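You operate a simulated robot arm through the tools that you are given. There is no shell and no other tool. Be economical: measure what you need, move in short steps, check, and stop when the job is done.

You run a simulated robot arm. Do the job below in one go: nothing can be reset, and whatever is moved stays where it is left.

## Task
Check the Drain jar in the lamp box and log its cloud.
Fine: the lamp burns only under the closed lid; set the yellow slider to the display's word, switch the lamp off and leave the jar inside with the lid closed; the other jars stay. Set down upright: what you pick out.

It is judged by the outcome, as a careful person would: the job done as asked, and still so three seconds after it is handed in. It fails if anything else is knocked over, pushed out of place, dropped, spilled or broken. Lids that push on must go on centred and level and be pressed home; caps that screw on are set level and turned clockwise until they are tight.

## Robot
A 6-joint arm with a two-finger parallel gripper, fixed in place. Base frame: the origin is at the foot of the arm, x ahead of it, y to its left, z up; the work surface is at about z = 0. Readings come in cm, rad, newtons and seconds.
With the tool pointing down near the work surface it reaches from about 14 to 58 cm from the base axis. Its first joint turns from -1.152 to 1.152 rad. Payload 2.1 kg.
The tool frame sits at the grasp point between the pads (the TCP): z along the fingers, y along the line on which they close. The tips reach 3 cm beyond it. Largest opening 9.4 cm; finger width 2.8, thickness 1; the body of the gripper, 5 by 9.6 cm, starts 5.5 cm behind the TCP.
Orientation is that of the tool frame in the base frame, as a unit quaternion [x, y, z, w]. With the fingers straight down and closing along the base's y, the tool's x points along the base's -x, its y along +y and its z along -z.

## Interface
- The arm moves only by the tool apply_moves. Its argument "commands" is a list of rows, each an object (a shift or turn left out is 0, a gripper value left out holds the last) with "turn": the turn, a rotation vector about the base's x, y, z in rad, a list of three; "linear": the shift along the base's x, y, z in cm, a list of three; "claw": the finger opening in cm, from 0 to 9.4. In form: [{"turn": [wx, wy, wz], "linear": [dx, dy, dz], "claw": claw}, ...]. A call has 1 to 10 rows; each row shifts and turns the commanded pose from where the row before left it. Rows are played at 5 a second. More than 5 cm and 0.15 rad between two rows, or a gripper value outside its range, and nothing of the call is played. A pose out of reach is approached as far as the arm can. The call stops where the force on the tool passes 70 N (or 10 N more than at its start, if that is more) or the arm is blocked; 0.2 s more then pass. The fingers move at their own pace (about 7.2 cm/s each) and stop on an object; they squeeze with about 38 N. The grip force told is the motor's: it shows also when the fingers shut on nothing. Time passes only in rows, and 0.2 s behind the last, so rows that do not move let the fingers close. It gives the time, the measured TCP pose, the force on the tool (base axes), the opening and the grip force at its end, in the units of the frame above (readings bear some noise), with the torque about the TCP (base axes, N m) and any sound that the robot's microphone picked up.
- Cameras (640 x 400 px; columns grow to the right, rows downward): "scene" is fixed at [4.61, -36.16, 49.61]; the picture's right is [0.86, -0.51, 0.00], its down [-0.24, -0.41, -0.88] and it looks along [0.45, 0.76, -0.47] (base axes); focal length 317 px, centre (320, 200). "wrist" rides on the gripper at [7.6, 1.4, -10.3] in the tool frame; the picture's right is [-0.18, 0.98, 0.00], its down [-0.75, -0.14, -0.64] and it looks along [-0.63, -0.12, 0.77] (tool axes); focal length 243 px, centre (320, 200). There is no depth. A picture from a camera that has moved, and an enlarged one, comes with that camera's place and axes in the base frame and with its lens.
- get_image(camera): a new picture of that camera. The clock stands still meanwhile.
- close_up(camera, box): a new picture of the part [left, top, right, bottom] of that camera's present view, enlarged. The clock stands still meanwhile.
- job_done(): hands the job in; it is judged then, once.

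Work in short steps. Places have to be worked out from the pictures, the camera data and where the tool is seen: move nearer, look again, correct. Check each grasp and each placing, and mend what went wrong. You have 120 turns and 84 pictures in all, those below and enlarged ones among them. Open the gripper and draw the arm clear of the work before you hand the job in, unless the task says otherwise; then end with one line.

The tools are called after "Request:" by a JSON object that holds its "op" and its "data". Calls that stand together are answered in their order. apply_moves: Moves the arm, as the interface text tells. Its arguments: {"type":"object","properties":{"commands":{"type":"array"}},"required":["commands"]} The other tools are called the same way: get_image (camera) takes a picture; close_up (camera, box) takes an enlarged picture of a part of a camera's view; job_done () hands the job in.

At the start:

```text
time_s: 0.0
tcp_pos: [32.56, -8.37, 31.11]
tcp_rot: [-0.001, 1.0, 0.0, 0.001]
force: [0.8, -0.8, 0.8]
wrist_torque: [0.01, -0.05, 0.01]
width: 9.41
finger_force: 0.0
```

scene: 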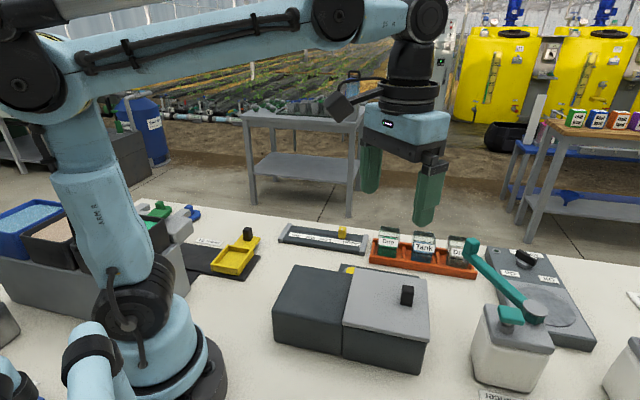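
wrist: 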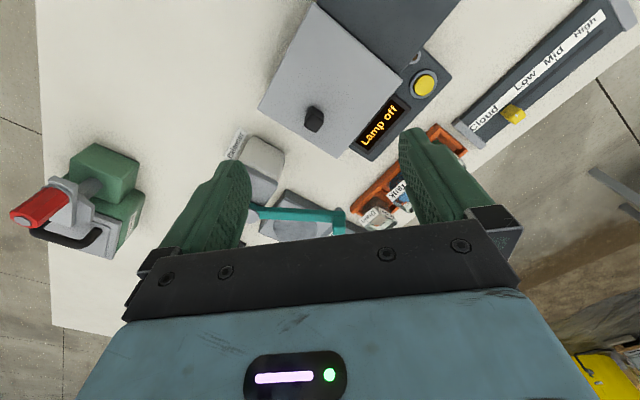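

The scene shows a lamp box with a lid and black knob, a rack with three jars, and a slider track with a yellow knob. I take enlarged views to read labels and measure places.

Request:
{"op": "close_up", "data": {"camera": "scene", "box": [260, 210, 500, 380]}}

Request:
{"op": "close_up", "data": {"camera": "wrist", "box": [220, 0, 640, 260]}}

Request:
{"op": "close_up", "data": {"camera": "scene", "box": [360, 220, 500, 290]}}

```text
2.35 times, centred on (380, 295) of scene
camera zoom: at [4.61, -36.16, 49.61], right [0.86, -0.51, 0.0], down [-0.24, -0.41, -0.88], along [0.45, 0.76, -0.47], focal length 746 px, centre (179, -24)
```

zoom: 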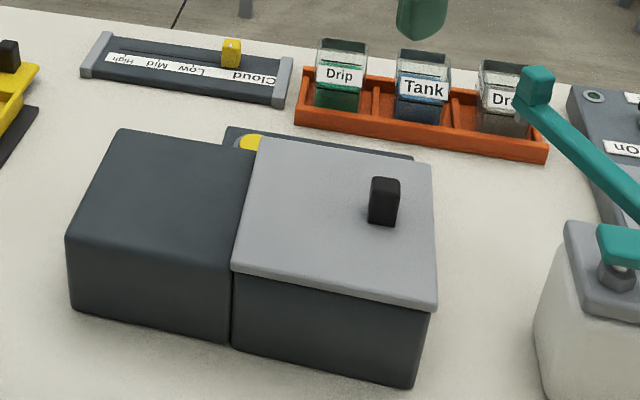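

```text
1.52 times, centred on (430, 130) of wrist
camera zoom: at [24.86, -6.86, 41.31], right [0.18, 0.98, 0.0], down [0.75, -0.14, 0.64], along [0.63, -0.12, -0.77], focal length 370 px, centre (152, 307)
```

zoom: 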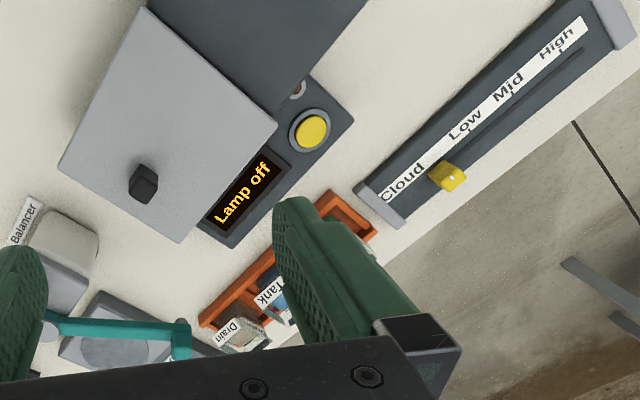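

```text
4.57 times, centred on (430, 255) of scene
camera zoom: at [4.61, -36.16, 49.61], right [0.86, -0.51, 0.0], down [-0.24, -0.41, -0.88], along [0.45, 0.76, -0.47], focal length 1449 px, centre (-183, -51)
```

zoom: 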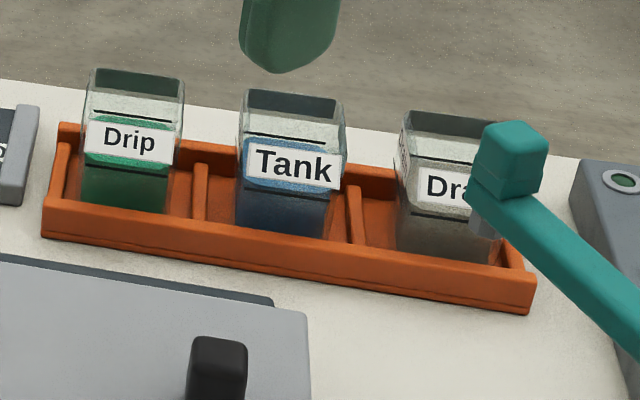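

The Drain jar looks about 60 cm out, at the far end of a slanted rack. I move the arm out to look down on the rack from nearer.

Request:
{"op": "apply_moves", "data": {"commands": [{"linear": [4, 2.5, 0]}, {"linear": [4, 2.5, 0]}, {"linear": [4, 2.5, 0]}, {"linear": [0, 0, 0]}]}}

Request:
{"op": "get_image", "data": {"camera": "wrist"}}

```text
time_s: 1.0
tcp_pos: [44.56, -0.82, 30.99]
tcp_rot: [-0.002, 1.0, 0.0, 0.001]
force: [-1.0, -0.2, -0.1]
wrist_torque: [-0.02, -0.01, 0.0]
width: 9.41
finger_force: 0.0
```

```text
78 pictures are left
camera wrist: at [36.84, 0.63, 41.28], right [0.18, 0.98, 0.0], down [0.75, -0.14, 0.64], along [0.63, -0.12, -0.77], focal length 243 px, centre (320, 200)
```

wrist: 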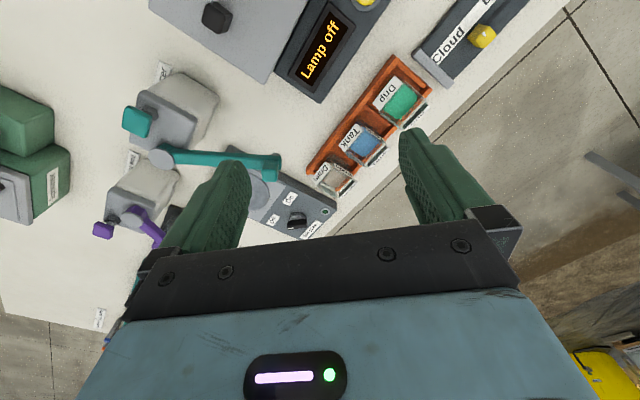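

Request:
{"op": "close_up", "data": {"camera": "wrist", "box": [220, 40, 440, 240]}}

Request:
{"op": "close_up", "data": {"camera": "wrist", "box": [140, 0, 560, 160]}}

```text
2.00 times, centred on (330, 140) of wrist
camera zoom: at [36.84, 0.63, 41.28], right [0.18, 0.98, 0.0], down [0.75, -0.14, 0.64], along [0.63, -0.12, -0.77], focal length 485 px, centre (300, 320)
```

zoom: 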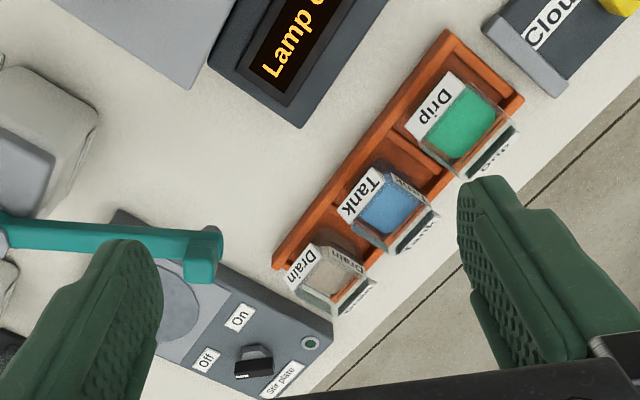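

```text
1.52 times, centred on (350, 80) of wrist
camera zoom: at [36.84, 0.63, 41.28], right [0.18, 0.98, 0.0], down [0.75, -0.14, 0.64], along [0.63, -0.12, -0.77], focal length 370 px, centre (274, 383)
```

zoom: 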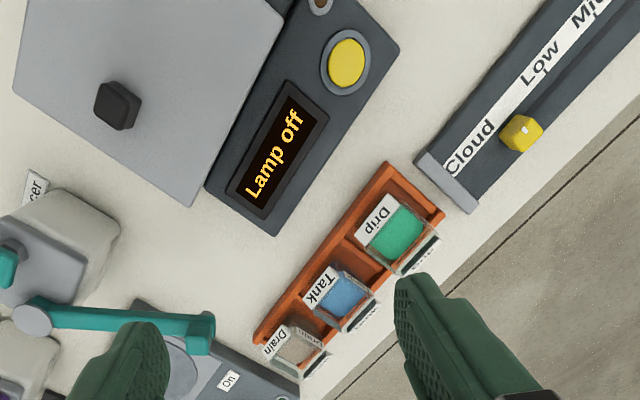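

Rack runs along (0.7,-0.7); Drain jar is near (60.5,-1), rim about z 8.5. The box lid is about 13 cm square centred near (34.6,-7.7), z≈8.7, knob toward its (+x,-y) edge. I look closely at the lid joint to learn how it opens.

Request:
{"op": "close_up", "data": {"camera": "scene", "box": [265, 255, 435, 375]}}

Request:
{"op": "close_up", "data": {"camera": "scene", "box": [270, 220, 370, 280]}}

```text
3.33 times, centred on (350, 315) of scene
camera zoom: at [4.61, -36.15, 49.61], right [0.86, -0.51, 0.0], down [-0.24, -0.41, -0.88], along [0.45, 0.76, -0.47], focal length 1056 px, centre (220, -183)
```

zoom: 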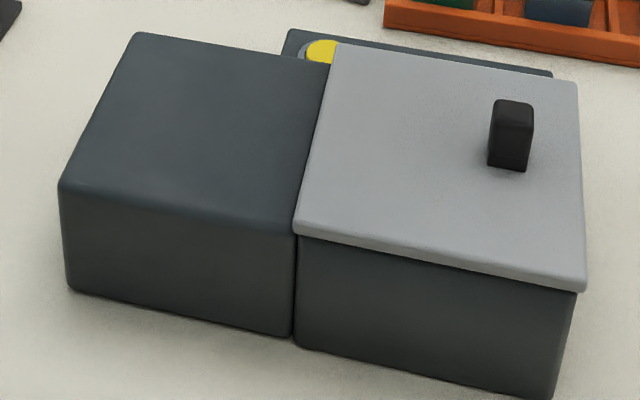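

```text
6.40 times, centred on (320, 250) of scene
camera zoom: at [4.61, -36.15, 49.61], right [0.86, -0.51, 0.0], down [-0.24, -0.41, -0.88], along [0.45, 0.76, -0.47], focal length 2028 px, centre (320, -120)
```

zoom: 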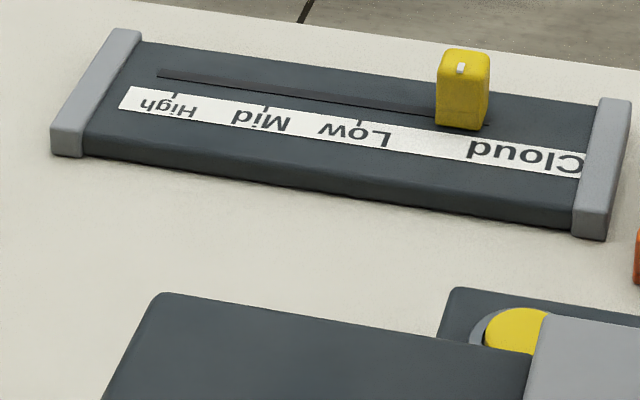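

The lid looks like it slides off over the equally high dark housing (no hinge seen). I turn the tool by -45° and go above the knob, near (37,-10), at z 20.

Request:
{"op": "apply_moves", "data": {"commands": [{"turn": [0, 0, -0.131], "linear": [-1.2, -1.5, -1.8]}, {"turn": [0, 0, -0.131], "linear": [-1.2, -1.5, -1.8]}, {"turn": [0, 0, -0.131], "linear": [-1.2, -1.5, -1.8]}, {"turn": [0, 0, -0.131], "linear": [-1.2, -1.6, -1.8]}, {"turn": [0, 0, -0.131], "linear": [-1.2, -1.6, -1.9]}, {"turn": [0, 0, -0.13], "linear": [-1.2, -1.6, -1.9]}, {}]}}

Request:
{"op": "get_image", "data": {"camera": "wrist"}}

Request:
{"op": "get_image", "data": {"camera": "scene"}}

```text
time_s: 2.6
tcp_pos: [37.38, -10.22, 19.91]
tcp_rot: [0.382, 0.924, -0.001, 0.0]
force: [0.0, 0.2, -0.6]
wrist_torque: [0.02, 0.01, 0.0]
width: 9.38
finger_force: 0.0
```

```text
73 pictures are left
camera wrist: at [32.84, -3.71, 30.22], right [0.83, 0.56, 0.0], down [0.43, -0.63, 0.64], along [0.36, -0.53, -0.77], focal length 243 px, centre (320, 200)
```

wrist: 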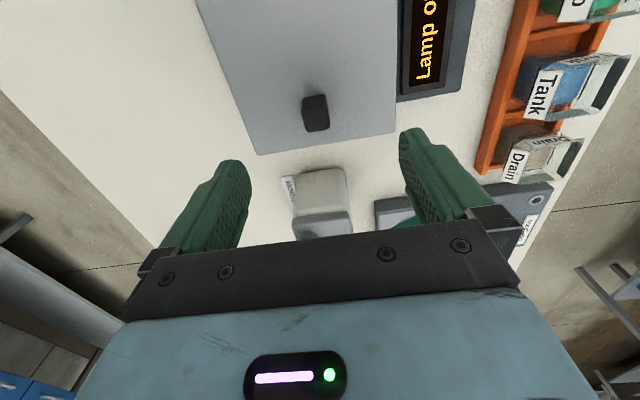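

```text
72 pictures are left
```

scene: 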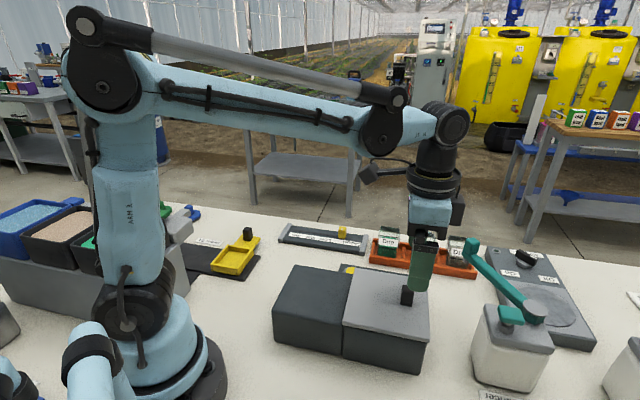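

The knob computes to about (36.8,-9.9), top about z 12.3. I descend to z 12.4 around it with shorter last steps.

Request:
{"op": "apply_moves", "data": {"commands": [{"linear": [-0.5, 0.2, -2.5]}, {"linear": [0, 0, -2.5]}, {"linear": [0, 0, -1.5]}, {"linear": [0, 0, -0.9]}, {}]}}

Request:
{"op": "get_image", "data": {"camera": "wrist"}}

Request:
{"op": "close_up", "data": {"camera": "scene", "box": [340, 220, 460, 320]}}

```text
time_s: 3.8
tcp_pos: [36.91, -9.9, 12.54]
tcp_rot: [0.381, 0.924, 0.0, 0.0]
force: [-0.7, -0.4, 0.7]
wrist_torque: [-0.01, 0.01, 0.02]
width: 9.41
finger_force: 0.0
```

```text
71 pictures are left
camera wrist: at [32.4, -3.45, 22.9], right [0.82, 0.57, 0.0], down [0.43, -0.63, 0.64], along [0.36, -0.53, -0.77], focal length 243 px, centre (320, 200)
```

wrist: 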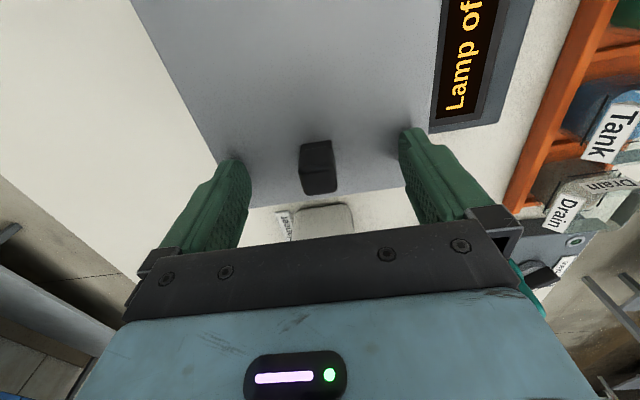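

```text
4.00 times, centred on (400, 270) of scene
camera zoom: at [4.61, -36.16, 49.61], right [0.86, -0.51, 0.0], down [-0.24, -0.41, -0.88], along [0.45, 0.76, -0.47], focal length 1268 px, centre (0, -80)
```

zoom: 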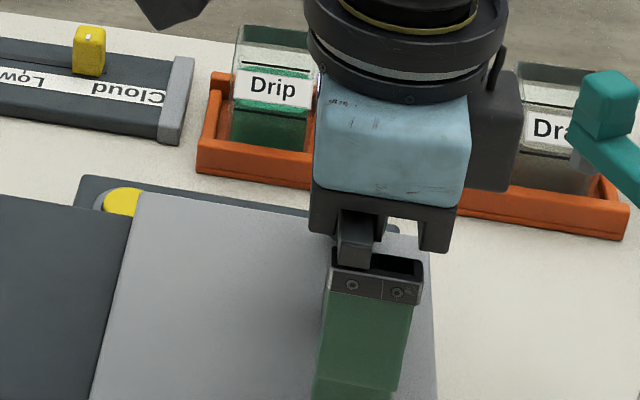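

The tips straddle the knob and it is well centred. I close on it.

Request:
{"op": "apply_moves", "data": {"commands": [{"claw": 0}, {}, {}, {}]}}

```text
time_s: 4.8
tcp_pos: [36.83, -10.01, 12.48]
tcp_rot: [0.382, 0.924, -0.001, 0.0]
force: [-6.3, -5.6, -1.1]
wrist_torque: [-0.04, 0.0, 0.08]
width: 2.38
finger_force: 45.1
```

Knob held (2.4 cm wide). I try a 1.4 cm slide toward the housing.

Request:
{"op": "apply_moves", "data": {"commands": [{"linear": [-0.5, 0.5, 0]}, {"linear": [-0.5, 0.5, 0]}, {}]}}

Request:
{"op": "get_image", "data": {"camera": "scene"}}

```text
time_s: 5.6
tcp_pos: [35.86, -8.99, 12.6]
tcp_rot: [0.382, 0.924, -0.002, -0.001]
force: [-12.8, -11.7, 8.7]
wrist_torque: [0.01, 0.06, 0.15]
width: 2.33
finger_force: 45.3
```

```text
69 pictures are left
```

scene: 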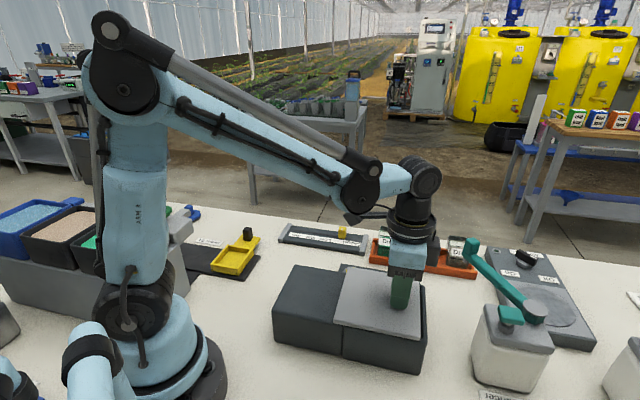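

It slides. The side force (-x,-y) tells me I'm a bit off its track, so I correct by a touch and slide further.

Request:
{"op": "apply_moves", "data": {"commands": [{"linear": [-0.15, -0.15, 0]}, {"linear": [-0.7, 0.7, 0]}, {"linear": [-0.7, 0.7, 0]}, {"linear": [-0.7, 0.7, 0]}, {}]}}

```text
time_s: 6.8
tcp_pos: [33.79, -6.97, 12.55]
tcp_rot: [0.381, 0.925, 0.002, 0.002]
force: [16.2, 17.6, -4.8]
wrist_torque: [-0.1, -0.14, -0.26]
width: 2.34
finger_force: 44.9
```

Request:
{"op": "apply_moves", "data": {"commands": [{"linear": [0.07, 0.07, 0]}, {"linear": [-0.7, 0.7, 0]}, {"linear": [-0.7, 0.7, 0]}, {"linear": [-0.7, 0.7, 0]}, {}]}}

```text
time_s: 8.0
tcp_pos: [31.71, -4.77, 12.59]
tcp_rot: [0.381, 0.924, 0.001, 0.002]
force: [15.2, 15.7, -1.6]
wrist_torque: [-0.05, -0.15, -0.27]
width: 2.36
finger_force: 45.6
```

The lid runs smoothly with modest side force; I correct slightly and continue to near the end.

Request:
{"op": "apply_moves", "data": {"commands": [{"linear": [0.07, 0.07, 0]}, {"linear": [-0.7, 0.7, 0]}, {"linear": [-0.7, 0.7, 0]}, {"linear": [-0.7, 0.7, 0]}, {"linear": [-0.7, 0.7, 0]}, {}]}}

Request:
{"op": "get_image", "data": {"camera": "scene"}}

```text
time_s: 9.4
tcp_pos: [28.85, -1.95, 12.66]
tcp_rot: [0.381, 0.924, 0.0, 0.002]
force: [1.6, 2.0, 29.7]
wrist_torque: [0.24, 0.14, -0.02]
width: 2.35
finger_force: 44.5
```

```text
68 pictures are left
```

scene: 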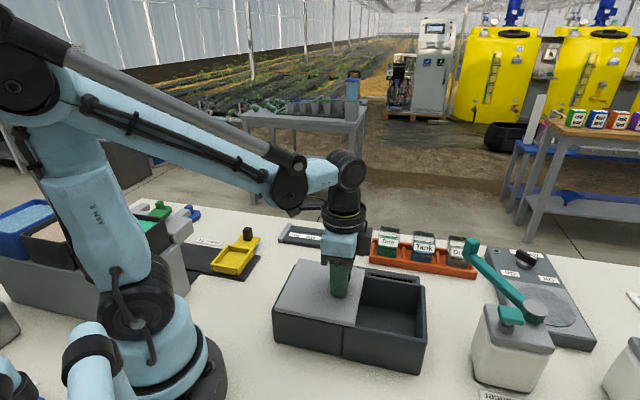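

The chamber is nearly fully open. I try one more small slide.

Request:
{"op": "apply_moves", "data": {"commands": [{"linear": [-0.4, 0.4, 0]}, {"linear": [-0.3, 0.3, 0]}, {}]}}

Request:
{"op": "close_up", "data": {"camera": "scene", "box": [265, 235, 435, 375]}}

```text
time_s: 10.2
tcp_pos: [28.13, -1.27, 12.56]
tcp_rot: [0.382, 0.924, -0.001, 0.0]
force: [-5.4, -6.2, 48.0]
wrist_torque: [0.23, 0.35, 0.07]
width: 2.34
finger_force: 44.9
```

```text
2.86 times, centred on (350, 305) of scene
camera zoom: at [4.6, -36.16, 49.61], right [0.86, -0.51, 0.0], down [-0.24, -0.41, -0.88], along [0.45, 0.76, -0.47], focal length 906 px, centre (234, -100)
```

zoom: 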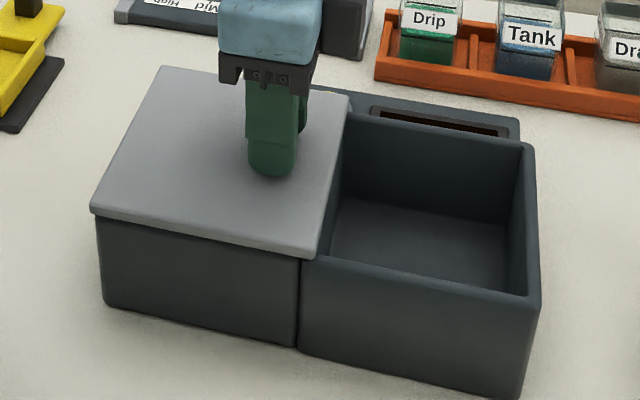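

The chamber is open wide enough. I relieve the vertical force, release, and lift.

Request:
{"op": "apply_moves", "data": {"commands": [{"linear": [0, 0, 0.1]}, {}, {"claw": 9.4}, {}, {}, {"linear": [0, 0, 3]}, {"linear": [0, 0, 4]}, {}]}}

Request:
{"op": "get_image", "data": {"camera": "wrist"}}

```text
time_s: 12.0
tcp_pos: [28.06, -1.3, 19.77]
tcp_rot: [0.381, 0.924, 0.0, 0.001]
force: [-0.2, 0.2, -0.5]
wrist_torque: [-0.01, -0.01, 0.01]
width: 9.41
finger_force: 0.1
```

```text
66 pictures are left
camera wrist: at [23.64, 5.19, 30.07], right [0.82, 0.57, 0.0], down [0.43, -0.63, 0.64], along [0.36, -0.53, -0.77], focal length 243 px, centre (320, 200)
```

wrist: 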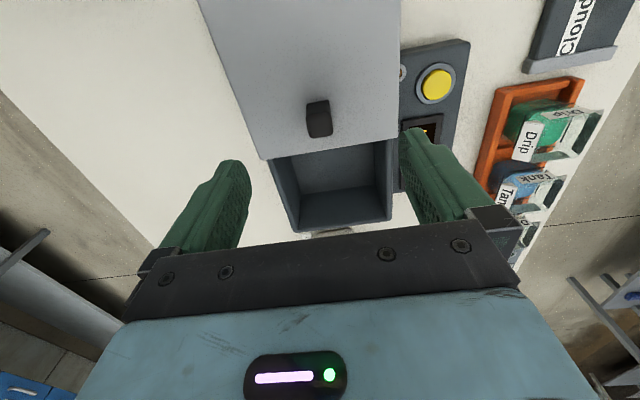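

Now I go over toward the rack at safe height to measure the Drain jar from nearby.

Request:
{"op": "apply_moves", "data": {"commands": [{"linear": [4, 1, 1]}, {"linear": [4, 1, 1]}, {"linear": [4, 1, 1]}, {"linear": [4, 1, 0]}, {"linear": [4, 0, 0]}, {"linear": [3, 0, 0]}, {}]}}

Request:
{"op": "get_image", "data": {"camera": "wrist"}}

```text
time_s: 13.6
tcp_pos: [51.29, 2.63, 22.76]
tcp_rot: [0.382, 0.924, -0.001, 0.001]
force: [-0.1, 0.2, 0.5]
wrist_torque: [0.01, 0.03, 0.01]
width: 9.41
finger_force: 0.0
```

```text
65 pictures are left
camera wrist: at [46.69, 9.15, 33.06], right [0.82, 0.57, 0.0], down [0.43, -0.63, 0.64], along [0.36, -0.53, -0.77], focal length 243 px, centre (320, 200)
```

wrist: 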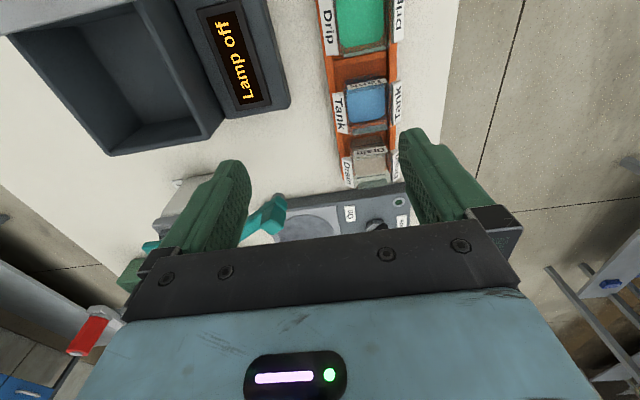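

Request:
{"op": "close_up", "data": {"camera": "wrist", "box": [290, 60, 450, 240]}}

```text
2.22 times, centred on (370, 150) of wrist
camera zoom: at [46.69, 9.15, 33.06], right [0.82, 0.57, 0.0], down [0.43, -0.63, 0.64], along [0.36, -0.53, -0.77], focal length 539 px, centre (209, 311)
```

zoom: 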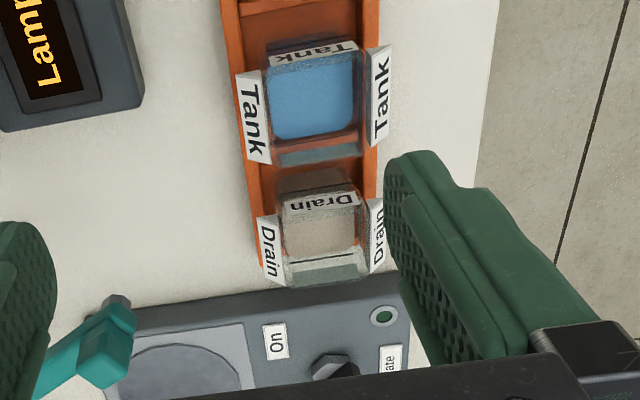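

Drain jar centre works out near (60.7,-0.4), about 5 cm square. I try reaching above it with the tool straight down and see how far it gets.

Request:
{"op": "apply_moves", "data": {"commands": [{"linear": [3, -1, -1]}, {"linear": [3, -1, -1]}, {"linear": [3.3, -1, -1]}, {}, {}]}}

Request:
{"op": "get_image", "data": {"camera": "wrist"}}

```text
time_s: 14.8
tcp_pos: [56.75, -0.01, 19.04]
tcp_rot: [0.382, 0.924, -0.002, 0.001]
force: [0.0, -0.5, 0.0]
wrist_torque: [-0.03, -0.02, 0.0]
width: 9.4
finger_force: 0.1
out of reach, approached as far as the arm can: row 2, 3
```

```text
63 pictures are left
camera wrist: at [52.21, 6.46, 29.45], right [0.82, 0.57, 0.0], down [0.43, -0.63, 0.64], along [0.36, -0.53, -0.77], focal length 243 px, centre (320, 200)
```

wrist: 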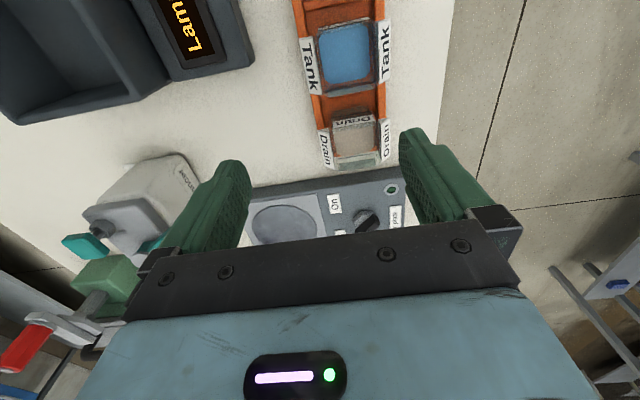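

Straight down it only gets to r≈57. I tilt the tool in the plane of the jar's faces (tips outward along +x,-y), which keeps the grip flat, and see how far out it reaches.

Request:
{"op": "apply_moves", "data": {"commands": [{"turn": [-0.1, -0.1, 0]}, {"turn": [-0.1, -0.1, 0]}, {}, {}]}}

```text
time_s: 15.8
tcp_pos: [56.71, -0.0, 19.17]
tcp_rot: [0.378, 0.915, -0.054, 0.131]
force: [0.0, -0.4, 0.0]
wrist_torque: [0.0, 0.01, 0.02]
width: 9.4
finger_force: 0.0
```

The tilt took and the command sits at the reached spot. I move outward toward the jar.

Request:
{"op": "apply_moves", "data": {"commands": [{"linear": [1.5, -0.2, -1]}, {"linear": [1.5, -0.2, -1]}, {"linear": [0.9, 0, -1]}, {}]}}

Request:
{"op": "get_image", "data": {"camera": "wrist"}}

Request:
{"op": "close_up", "data": {"camera": "scene", "box": [380, 150, 540, 290]}}

```text
time_s: 16.8
tcp_pos: [60.6, -0.33, 16.11]
tcp_rot: [0.377, 0.915, -0.054, 0.131]
force: [-0.6, 0.2, 0.5]
wrist_torque: [0.0, 0.0, -0.03]
width: 9.41
finger_force: 0.0
```

```text
62 pictures are left
camera wrist: at [54.27, 7.94, 23.84], right [0.82, 0.57, 0.05], down [0.28, -0.48, 0.83], along [0.5, -0.66, -0.56], focal length 243 px, centre (320, 200)
```

wrist: 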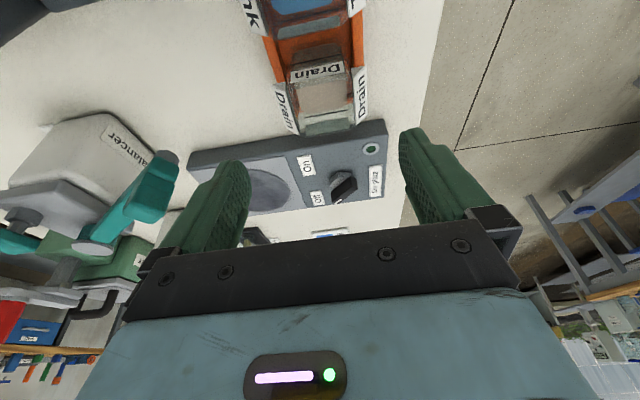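

```text
2.86 times, centred on (460, 220) of scene
camera zoom: at [4.61, -36.16, 49.61], right [0.86, -0.51, 0.0], down [-0.24, -0.41, -0.88], along [0.45, 0.76, -0.47], focal length 906 px, centre (-80, 143)
```

zoom: 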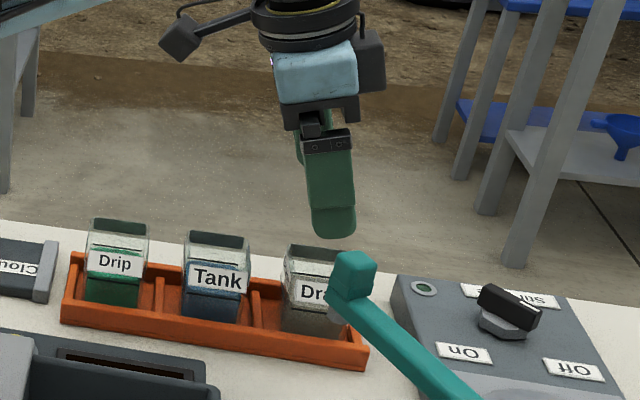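

Request:
{"op": "close_up", "data": {"camera": "wrist", "box": [240, 30, 400, 150]}}

```text
3.33 times, centred on (320, 90) of wrist
camera zoom: at [54.27, 7.94, 23.84], right [0.82, 0.57, 0.05], down [0.28, -0.48, 0.83], along [0.5, -0.66, -0.56], focal length 809 px, centre (320, 567)
```

zoom: 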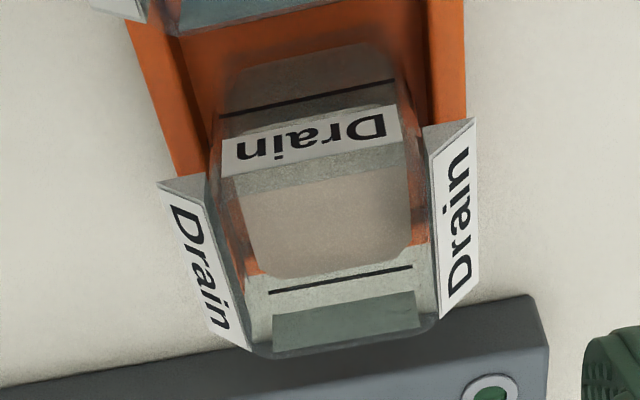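

Triangulating both cameras gives rim z≈7.1 and jar centre ≈(62.0,-1.0). I shift there and lower to z 10.5 to check the alignment.

Request:
{"op": "apply_moves", "data": {"commands": [{"linear": [0.7, -0.4, -1.5]}, {"linear": [0.7, -0.3, -2]}, {"linear": [0, 0, -2]}, {}, {}]}}

Request:
{"op": "get_image", "data": {"camera": "wrist"}}

Request:
{"op": "close_up", "data": {"camera": "scene", "box": [380, 170, 540, 290]}}

```text
time_s: 18.0
tcp_pos: [62.11, -0.89, 10.56]
tcp_rot: [0.378, 0.915, -0.055, 0.131]
force: [0.5, -0.6, -0.5]
wrist_torque: [0.01, 0.03, 0.01]
width: 9.41
finger_force: 0.1
```

```text
59 pictures are left
camera wrist: at [55.7, 7.22, 18.36], right [0.82, 0.57, 0.05], down [0.28, -0.48, 0.83], along [0.5, -0.66, -0.56], focal length 243 px, centre (320, 200)
```

wrist: 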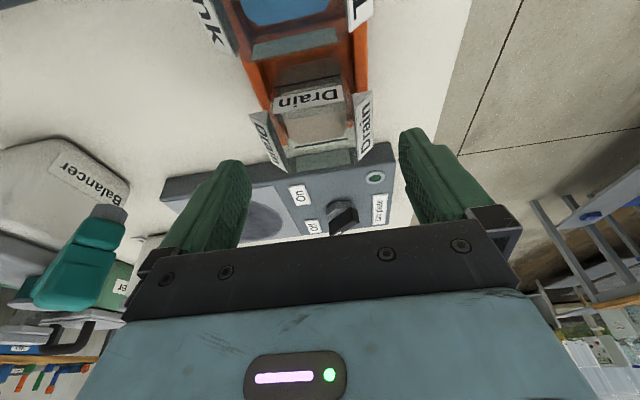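

```text
3.33 times, centred on (460, 230) of scene
camera zoom: at [4.61, -36.16, 49.61], right [0.86, -0.51, 0.0], down [-0.24, -0.41, -0.88], along [0.45, 0.76, -0.47], focal length 1056 px, centre (-147, 100)
```

zoom: 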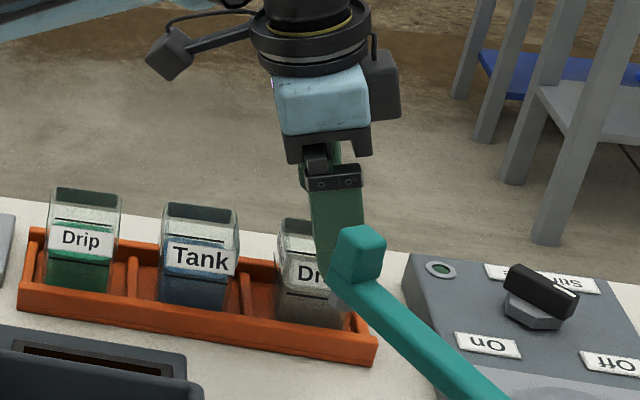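

Alignment looks good: rim centre (62.0,-0.8) against TCP (62.1,-0.9). I descend vertically to z≈6.7.

Request:
{"op": "apply_moves", "data": {"commands": [{"linear": [0, 0, -1.5]}, {"linear": [0, 0, -1.3]}, {"linear": [-0.05, 0, -1]}, {}]}}

Request:
{"op": "get_image", "data": {"camera": "wrist"}}

Request:
{"op": "close_up", "data": {"camera": "scene", "box": [400, 190, 520, 290]}}

```text
time_s: 19.0
tcp_pos: [61.86, -1.02, 6.7]
tcp_rot: [0.377, 0.915, -0.054, 0.132]
force: [1.0, 0.2, -0.4]
wrist_torque: [-0.01, -0.01, -0.02]
width: 9.39
finger_force: 0.1
```

```text
57 pictures are left
camera wrist: at [55.62, 7.23, 14.52], right [0.82, 0.57, 0.05], down [0.28, -0.48, 0.83], along [0.5, -0.66, -0.56], focal length 243 px, centre (320, 200)
```

wrist: 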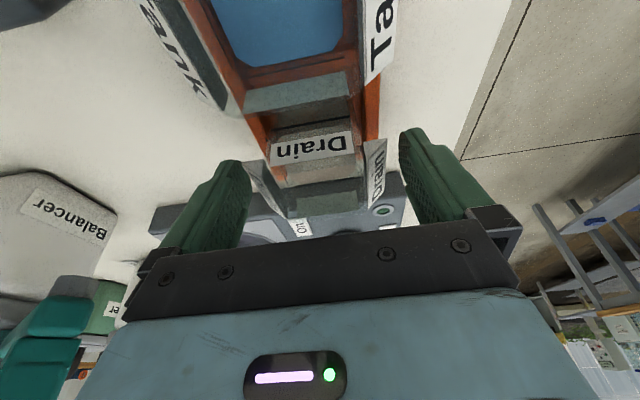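

```text
4.00 times, centred on (460, 240) of scene
camera zoom: at [4.61, -36.16, 49.61], right [0.86, -0.51, 0.0], down [-0.24, -0.41, -0.88], along [0.45, 0.76, -0.47], focal length 1268 px, centre (-240, 40)
```

zoom: 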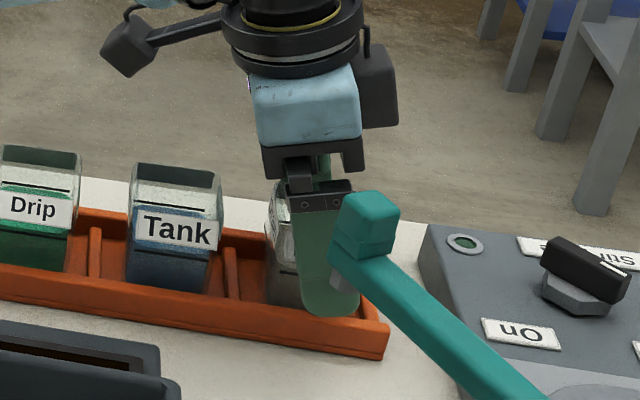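

The fingers straddle the jar; I nudge back along the rack a little and up 0.3 cm to clear its wall, then close.

Request:
{"op": "apply_moves", "data": {"commands": [{"linear": [-0.3, 0.3, 0.3]}, {"claw": 4}, {}, {}, {}]}}

Request:
{"op": "close_up", "data": {"camera": "scene", "box": [400, 190, 520, 290]}}

Request:
{"op": "get_image", "data": {"camera": "wrist"}}

```text
time_s: 20.2
tcp_pos: [61.64, -0.72, 7.12]
tcp_rot: [0.378, 0.915, -0.054, 0.131]
force: [0.7, -0.1, -0.3]
wrist_torque: [-0.03, 0.02, 0.04]
width: 7.19
finger_force: 37.7
```

```text
4.00 times, centred on (460, 240) of scene
camera zoom: at [4.61, -36.16, 49.61], right [0.86, -0.51, 0.0], down [-0.24, -0.41, -0.88], along [0.45, 0.76, -0.47], focal length 1268 px, centre (-240, 40)
```

zoom: 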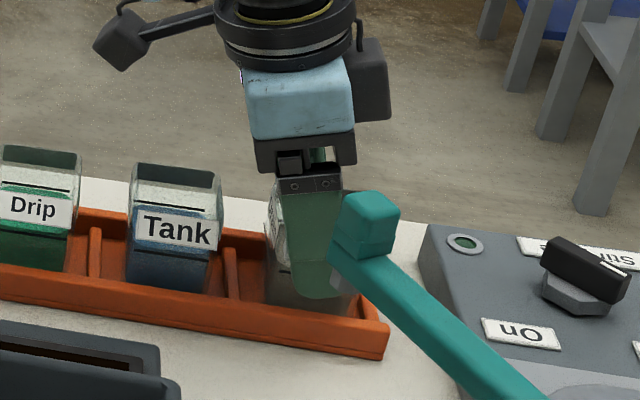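

```text
54 pictures are left
camera wrist: at [55.31, 7.54, 14.85], right [0.82, 0.57, 0.05], down [0.28, -0.48, 0.83], along [0.5, -0.66, -0.56], focal length 243 px, centre (320, 200)
```

wrist: 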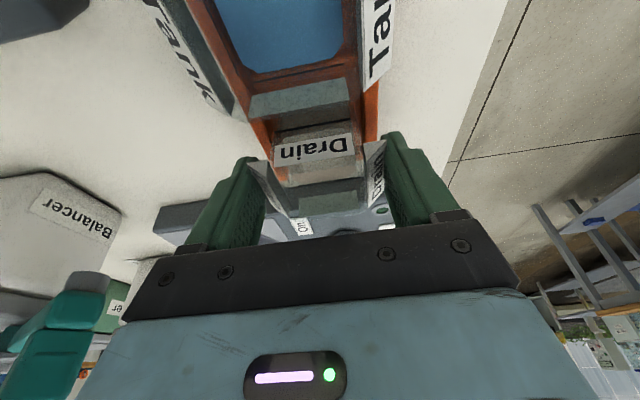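

The fingers stopped at 7.2 cm with full force, presumably on the jar's flared label faces. I test with a small lift.

Request:
{"op": "apply_moves", "data": {"commands": [{"linear": [0, 0, 0.3]}, {"linear": [0, 0, 0.4]}, {}]}}

Request:
{"op": "close_up", "data": {"camera": "scene", "box": [400, 190, 520, 290]}}

Request:
{"op": "close_up", "data": {"camera": "wrist", "box": [200, 90, 440, 240]}}

```text
time_s: 21.0
tcp_pos: [61.64, -0.75, 7.64]
tcp_rot: [0.378, 0.915, -0.054, 0.132]
force: [0.0, 0.6, -1.2]
wrist_torque: [0.0, 0.01, 0.0]
width: 7.22
finger_force: 37.9
```

```text
4.00 times, centred on (460, 240) of scene
camera zoom: at [4.61, -36.16, 49.61], right [0.86, -0.51, 0.0], down [-0.24, -0.41, -0.88], along [0.45, 0.76, -0.47], focal length 1268 px, centre (-240, 40)
```

zoom: 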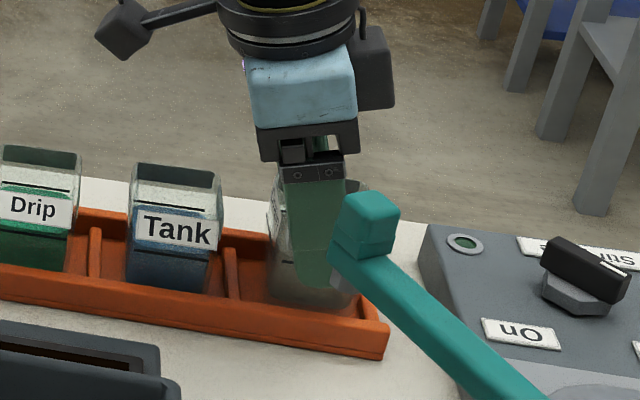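

```text
2.67 times, centred on (320, 165) of wrist
camera zoom: at [55.3, 7.52, 15.56], right [0.82, 0.57, 0.05], down [0.28, -0.48, 0.83], along [0.5, -0.66, -0.56], focal length 647 px, centre (320, 293)
```

zoom: 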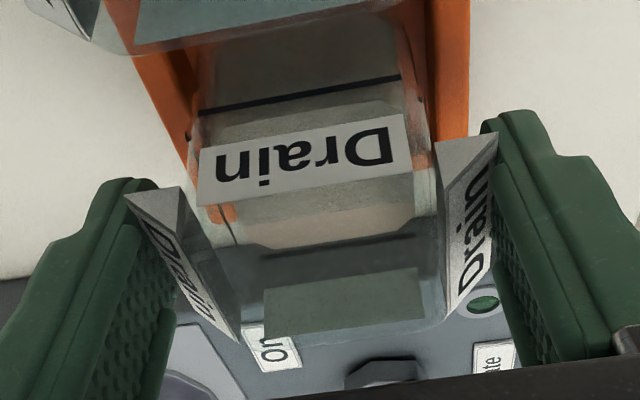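

The jar is held and rising, still upright. I lift slowly to z≈17.

Request:
{"op": "apply_moves", "data": {"commands": [{"linear": [0, 0, 0.8]}, {"linear": [0, 0, 1]}, {"linear": [0, 0, 1]}, {"linear": [0, 0, 1]}, {"linear": [-0.3, 0, 1]}, {"linear": [-0.5, 0, 1]}, {"linear": [-0.5, 0, 1]}, {"linear": [-0.5, 0, 1]}, {"linear": [-0.3, 0, 1]}, {}]}}

Request:
{"op": "close_up", "data": {"camera": "scene", "box": [360, 130, 520, 290]}}

Request:
{"op": "get_image", "data": {"camera": "wrist"}}

```text
time_s: 23.2
tcp_pos: [59.59, -0.86, 16.7]
tcp_rot: [0.378, 0.915, -0.054, 0.131]
force: [0.2, -0.1, -1.2]
wrist_torque: [0.04, 0.01, -0.02]
width: 7.19
finger_force: 37.6
```

```text
2.50 times, centred on (440, 210) of scene
camera zoom: at [4.61, -36.16, 49.61], right [0.86, -0.51, 0.0], down [-0.24, -0.41, -0.88], along [0.45, 0.76, -0.47], focal length 792 px, centre (20, 175)
```

zoom: 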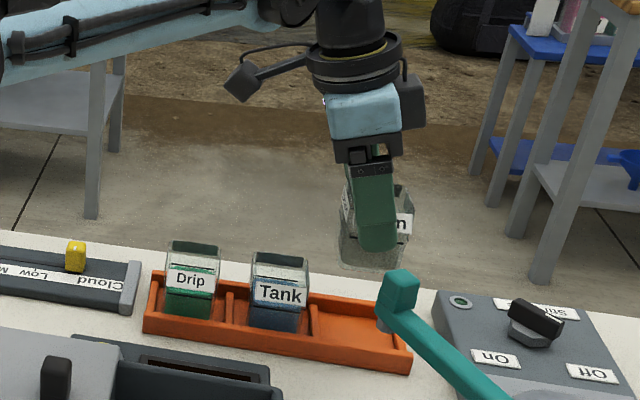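

```text
50 pictures are left
camera wrist: at [53.19, 7.5, 24.41], right [0.82, 0.57, 0.05], down [0.28, -0.48, 0.83], along [0.5, -0.66, -0.56], focal length 243 px, centre (320, 200)
```

wrist: 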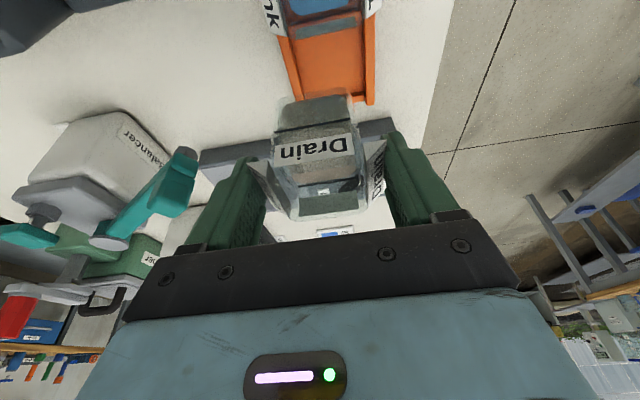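

Jar is held upright. I carry it inward at the same height, clear of the teal arm, turning the tool +45° about the vertical so its camera won't meet the lid knob.

Request:
{"op": "apply_moves", "data": {"commands": [{"linear": [-1, 0.3, 0.1]}, {"linear": [-2, 0.5, 0.1]}, {"linear": [-2, 0.5, 0.1]}, {"linear": [-2, 0.2, 0.1]}, {"linear": [-2, 0, 0]}, {"linear": [-2, 0, 0], "turn": [0, 0, 0.08]}, {"linear": [-2, 0, 0], "turn": [0, 0, 0.1]}, {"linear": [-1.5, 0, 0], "turn": [0, 0, 0.1]}, {"linear": [-1, 0, 0], "turn": [0, 0, 0.1]}, {}]}}

```text
time_s: 25.4
tcp_pos: [43.8, 0.66, 16.87]
tcp_rot: [0.197, 0.97, -0.028, 0.139]
force: [-0.9, 0.3, -1.4]
wrist_torque: [0.0, -0.03, -0.04]
width: 7.19
finger_force: 38.2
```

Request:
{"op": "apply_moves", "data": {"commands": [{"linear": [-1, -0.9, 0], "turn": [0, 0, 0.08]}, {"linear": [-1.8, -1.6, 0], "turn": [0, 0, 0.1]}, {"linear": [-1.8, -1.6, 0], "turn": [0, 0, 0.1]}, {"linear": [-1.8, -1.6, 0], "turn": [0, 0, 0.08]}, {"linear": [-1.8, -1.6, 0], "turn": [0, 0, 0.04]}, {"linear": [-1, -1.06, 0]}, {}]}}

Request:
{"op": "get_image", "data": {"camera": "wrist"}}

Request:
{"op": "close_up", "data": {"camera": "scene", "box": [250, 180, 450, 380]}}

```text
time_s: 27.0
tcp_pos: [34.88, -7.68, 16.87]
tcp_rot: [0.002, 0.99, -0.001, 0.142]
force: [0.0, 0.4, -1.1]
wrist_torque: [0.0, 0.02, -0.04]
width: 7.2
finger_force: 38.6
```

```text
49 pictures are left
camera wrist: at [24.56, -6.11, 24.73], right [0.18, 0.98, 0.05], down [0.54, -0.14, 0.83], along [0.82, -0.12, -0.56], focal length 243 px, centre (320, 200)
```

wrist: 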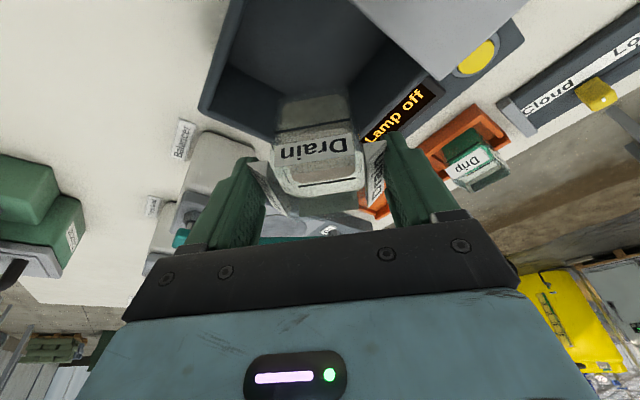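

```text
2.00 times, centred on (350, 280) of scene
camera zoom: at [4.61, -36.16, 49.61], right [0.86, -0.51, 0.0], down [-0.24, -0.41, -0.88], along [0.45, 0.76, -0.47], focal length 634 px, centre (260, 40)
```

zoom: 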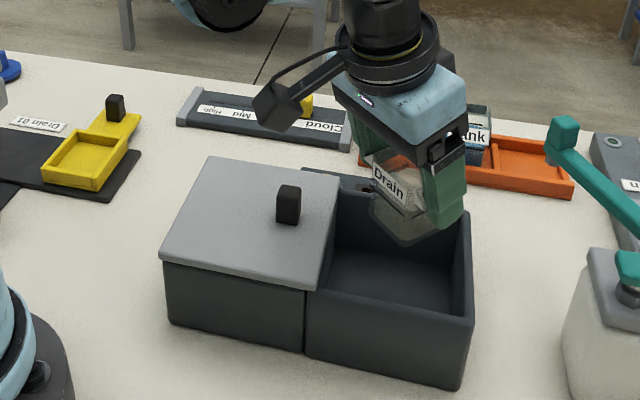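

Jar is centred over the chamber (TCP matches chamber centre within ~0.5 cm) with clearance to walls, lid and knob. I lower it to just above the floor.

Request:
{"op": "apply_moves", "data": {"commands": [{"linear": [0, 0, -0.8]}, {"linear": [0, 0, -1.2]}, {"linear": [0, 0, -1.2]}, {"linear": [0, 0, -1.2]}, {"linear": [0, 0, -1.2]}, {"linear": [0, 0, -1.2]}, {"linear": [0, 0, -0.8]}, {}]}}

Request:
{"op": "close_up", "data": {"camera": "scene", "box": [270, 210, 430, 370]}}

```text
time_s: 28.8
tcp_pos: [34.93, -7.61, 9.3]
tcp_rot: [0.002, 0.99, -0.001, 0.142]
force: [0.3, 0.1, -0.7]
wrist_torque: [0.01, 0.02, 0.02]
width: 7.2
finger_force: 38.2
```

```text
2.50 times, centred on (350, 290) of scene
camera zoom: at [4.61, -36.16, 49.61], right [0.86, -0.51, 0.0], down [-0.24, -0.41, -0.88], along [0.45, 0.76, -0.47], focal length 792 px, centre (245, -25)
```

zoom: 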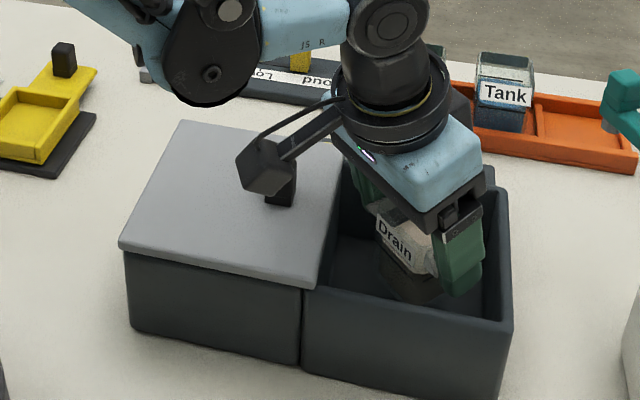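

Request:
{"op": "apply_moves", "data": {"commands": [{"linear": [0, 0, -0.4]}, {"linear": [0, 0, -0.4]}, {"linear": [0, 0, -0.4]}, {"linear": [0, 0, -0.3]}, {}]}}

Request:
{"op": "apply_moves", "data": {"commands": [{"linear": [0, 0, -0.25]}, {"linear": [0, 0, -0.25]}, {}]}}

```text
time_s: 30.0
tcp_pos: [34.9, -7.65, 7.97]
tcp_rot: [0.002, 0.99, 0.0, 0.142]
force: [-0.2, -0.3, -1.0]
wrist_torque: [-0.02, -0.01, 0.01]
width: 7.21
finger_force: 37.9
```

```text
time_s: 30.8
tcp_pos: [34.84, -7.62, 7.38]
tcp_rot: [0.001, 0.99, 0.0, 0.142]
force: [0.0, -1.1, -1.5]
wrist_torque: [-0.01, 0.03, 0.02]
width: 7.22
finger_force: 37.9
```

No contact yet at z 7.4. I look and keep lowering in fine steps.

Request:
{"op": "apply_moves", "data": {"commands": [{"linear": [0, 0, -0.2]}, {"linear": [0, 0, -0.2]}, {}]}}

Request:
{"op": "get_image", "data": {"camera": "wrist"}}

```text
time_s: 31.6
tcp_pos: [34.94, -7.63, 7.04]
tcp_rot: [0.003, 0.99, -0.001, 0.144]
force: [2.2, -1.4, 27.6]
wrist_torque: [-0.03, -0.34, -0.19]
width: 7.19
finger_force: 37.6
```

```text
46 pictures are left
camera wrist: at [24.6, -6.04, 14.79], right [0.18, 0.98, 0.05], down [0.54, -0.14, 0.83], along [0.82, -0.12, -0.56], focal length 243 px, centre (320, 200)
```

wrist: 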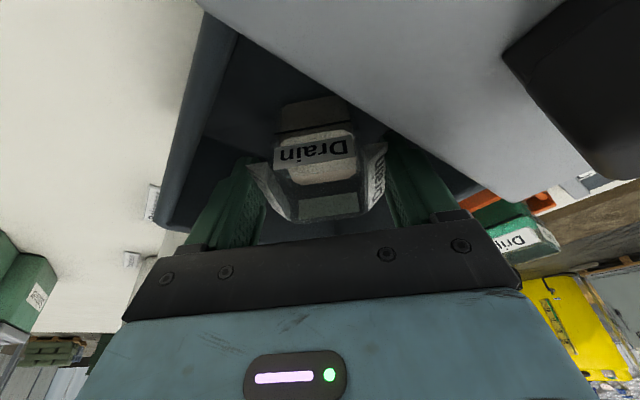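

The jar touched down (28 N). I ease off, open a little, and rise straight.

Request:
{"op": "apply_moves", "data": {"commands": [{"linear": [0, 0, 0.08]}, {"claw": 7.8}, {"claw": 8.6}, {}, {}]}}

Request:
{"op": "close_up", "data": {"camera": "wrist", "box": [180, 60, 460, 260]}}

```text
time_s: 32.8
tcp_pos: [34.91, -7.64, 6.98]
tcp_rot: [0.001, 0.99, 0.0, 0.141]
force: [0.2, -0.6, 0.2]
wrist_torque: [-0.01, 0.0, 0.0]
width: 8.58
finger_force: 0.0
```

```text
2.00 times, centred on (320, 160) of wrist
camera zoom: at [24.55, -6.02, 14.84], right [0.18, 0.98, 0.05], down [0.54, -0.14, 0.83], along [0.82, -0.12, -0.56], focal length 485 px, centre (320, 280)
```

zoom: 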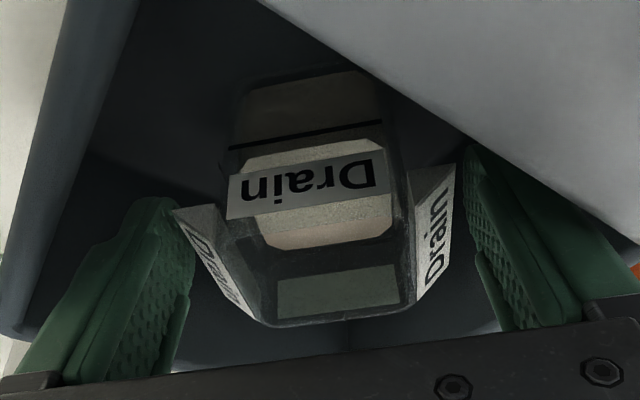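

Jar is free and upright. I rise and check.

Request:
{"op": "apply_moves", "data": {"commands": [{"linear": [0, 0, 1]}, {"linear": [0, 0, 1.5]}, {"linear": [0, 0, 2]}, {"linear": [0, 0, 3]}, {"linear": [0, 0, 3.5]}, {}]}}

Request:
{"op": "get_image", "data": {"camera": "wrist"}}

```text
time_s: 34.2
tcp_pos: [34.83, -7.47, 18.04]
tcp_rot: [0.002, 0.99, 0.0, 0.141]
force: [-0.5, 0.9, -0.3]
wrist_torque: [0.02, -0.02, 0.02]
width: 8.58
finger_force: 0.1
```

```text
44 pictures are left
camera wrist: at [24.6, -5.96, 25.83], right [0.18, 0.98, 0.05], down [0.54, -0.14, 0.83], along [0.82, -0.12, -0.56], focal length 243 px, centre (320, 200)
```

wrist: 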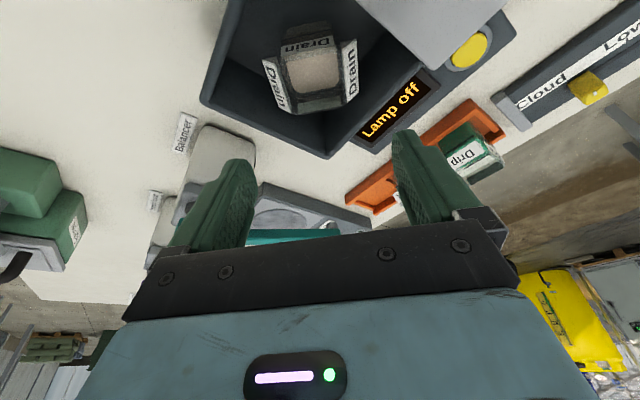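

The jar stands upright in the chamber. Now I straighten the tool, turn it back -45°, and go above the lid knob at (28.1,-1.3).

Request:
{"op": "apply_moves", "data": {"commands": [{"turn": [0, 0.142, 0], "linear": [-0.8, 0.8, 0.8], "claw": 9.4}, {"turn": [0, 0.142, 0], "linear": [-0.8, 0.8, 0.7]}, {"turn": [0, 0, -0.131], "linear": [-0.9, 0.8, 0]}, {"turn": [0, 0, -0.131], "linear": [-0.9, 0.8, 0]}, {"turn": [0, 0, -0.131], "linear": [-0.9, 0.8, 0]}, {"turn": [0, 0, -0.131], "linear": [-0.9, 0.8, 0]}, {"turn": [0, 0, -0.131], "linear": [-0.9, 0.8, 0]}, {"turn": [0, 0, -0.13], "linear": [-0.63, 0.6, 0]}, {}]}}

Request:
{"op": "get_image", "data": {"camera": "wrist"}}

```text
time_s: 36.2
tcp_pos: [28.06, -1.46, 19.52]
tcp_rot: [0.386, 0.923, 0.0, 0.0]
force: [-0.8, 0.2, 0.1]
wrist_torque: [0.02, -0.02, 0.04]
width: 9.4
finger_force: 0.0
```

```text
43 pictures are left
camera wrist: at [23.66, 5.12, 29.89], right [0.83, 0.56, 0.0], down [0.43, -0.63, 0.64], along [0.36, -0.53, -0.77], focal length 243 px, centre (320, 200)
```

wrist: 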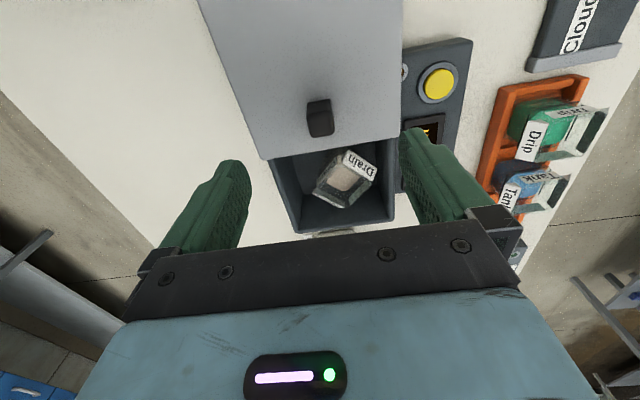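

Knob centred below. I descend and grip it.

Request:
{"op": "apply_moves", "data": {"commands": [{"turn": [0, 0, 0.009], "linear": [0.05, 0.15, -2.5]}, {"linear": [0, 0, -2.5]}, {"linear": [0, 0, -1.3]}, {"linear": [0, 0, -0.6]}, {}, {"claw": 0}, {}, {}, {}]}}

```text
time_s: 38.2
tcp_pos: [28.17, -1.29, 12.82]
tcp_rot: [0.381, 0.925, -0.002, -0.001]
force: [-8.5, -7.1, 55.5]
wrist_torque: [0.39, 0.26, -0.33]
width: 1.98
finger_force: 44.9
```

There is 55 N upward, so I'm pressing on something; I ease up and look.

Request:
{"op": "apply_moves", "data": {"commands": [{"linear": [0, 0, 0.15]}, {}]}}

Request:
{"op": "get_image", "data": {"camera": "wrist"}}

Request:
{"op": "close_up", "data": {"camera": "scene", "box": [265, 215, 435, 375]}}

```text
time_s: 38.8
tcp_pos: [28.08, -1.39, 12.86]
tcp_rot: [0.381, 0.924, -0.002, -0.001]
force: [-8.2, -7.7, 26.6]
wrist_torque: [0.43, 0.5, -0.64]
width: 1.98
finger_force: 45.0
```

```text
42 pictures are left
camera wrist: at [23.62, 5.23, 23.14], right [0.82, 0.57, 0.0], down [0.44, -0.63, 0.64], along [0.36, -0.53, -0.77], focal length 243 px, centre (320, 200)
```

wrist: 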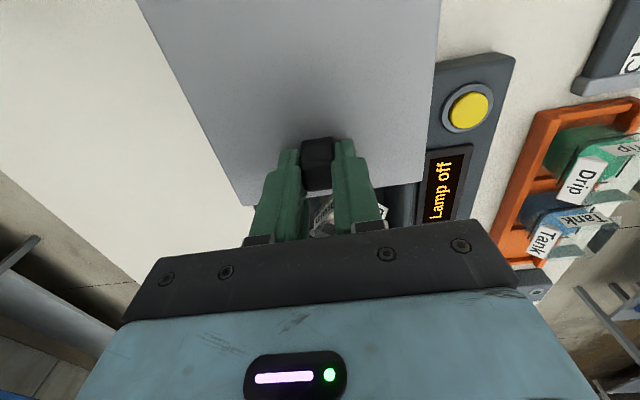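

```text
2.50 times, centred on (350, 295) of scene
camera zoom: at [4.6, -36.16, 49.61], right [0.86, -0.51, 0.0], down [-0.24, -0.41, -0.88], along [0.45, 0.76, -0.47], focal length 792 px, centre (245, -38)
```

zoom: 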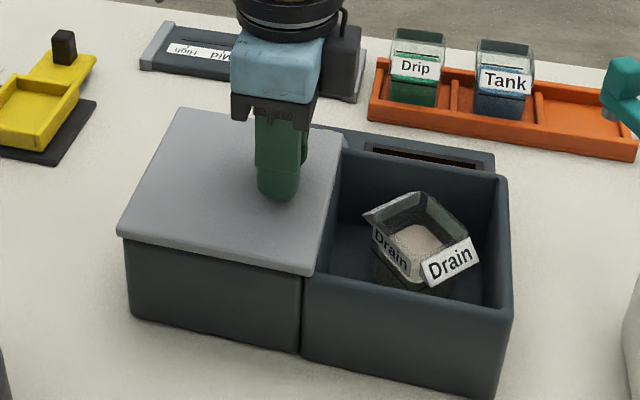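

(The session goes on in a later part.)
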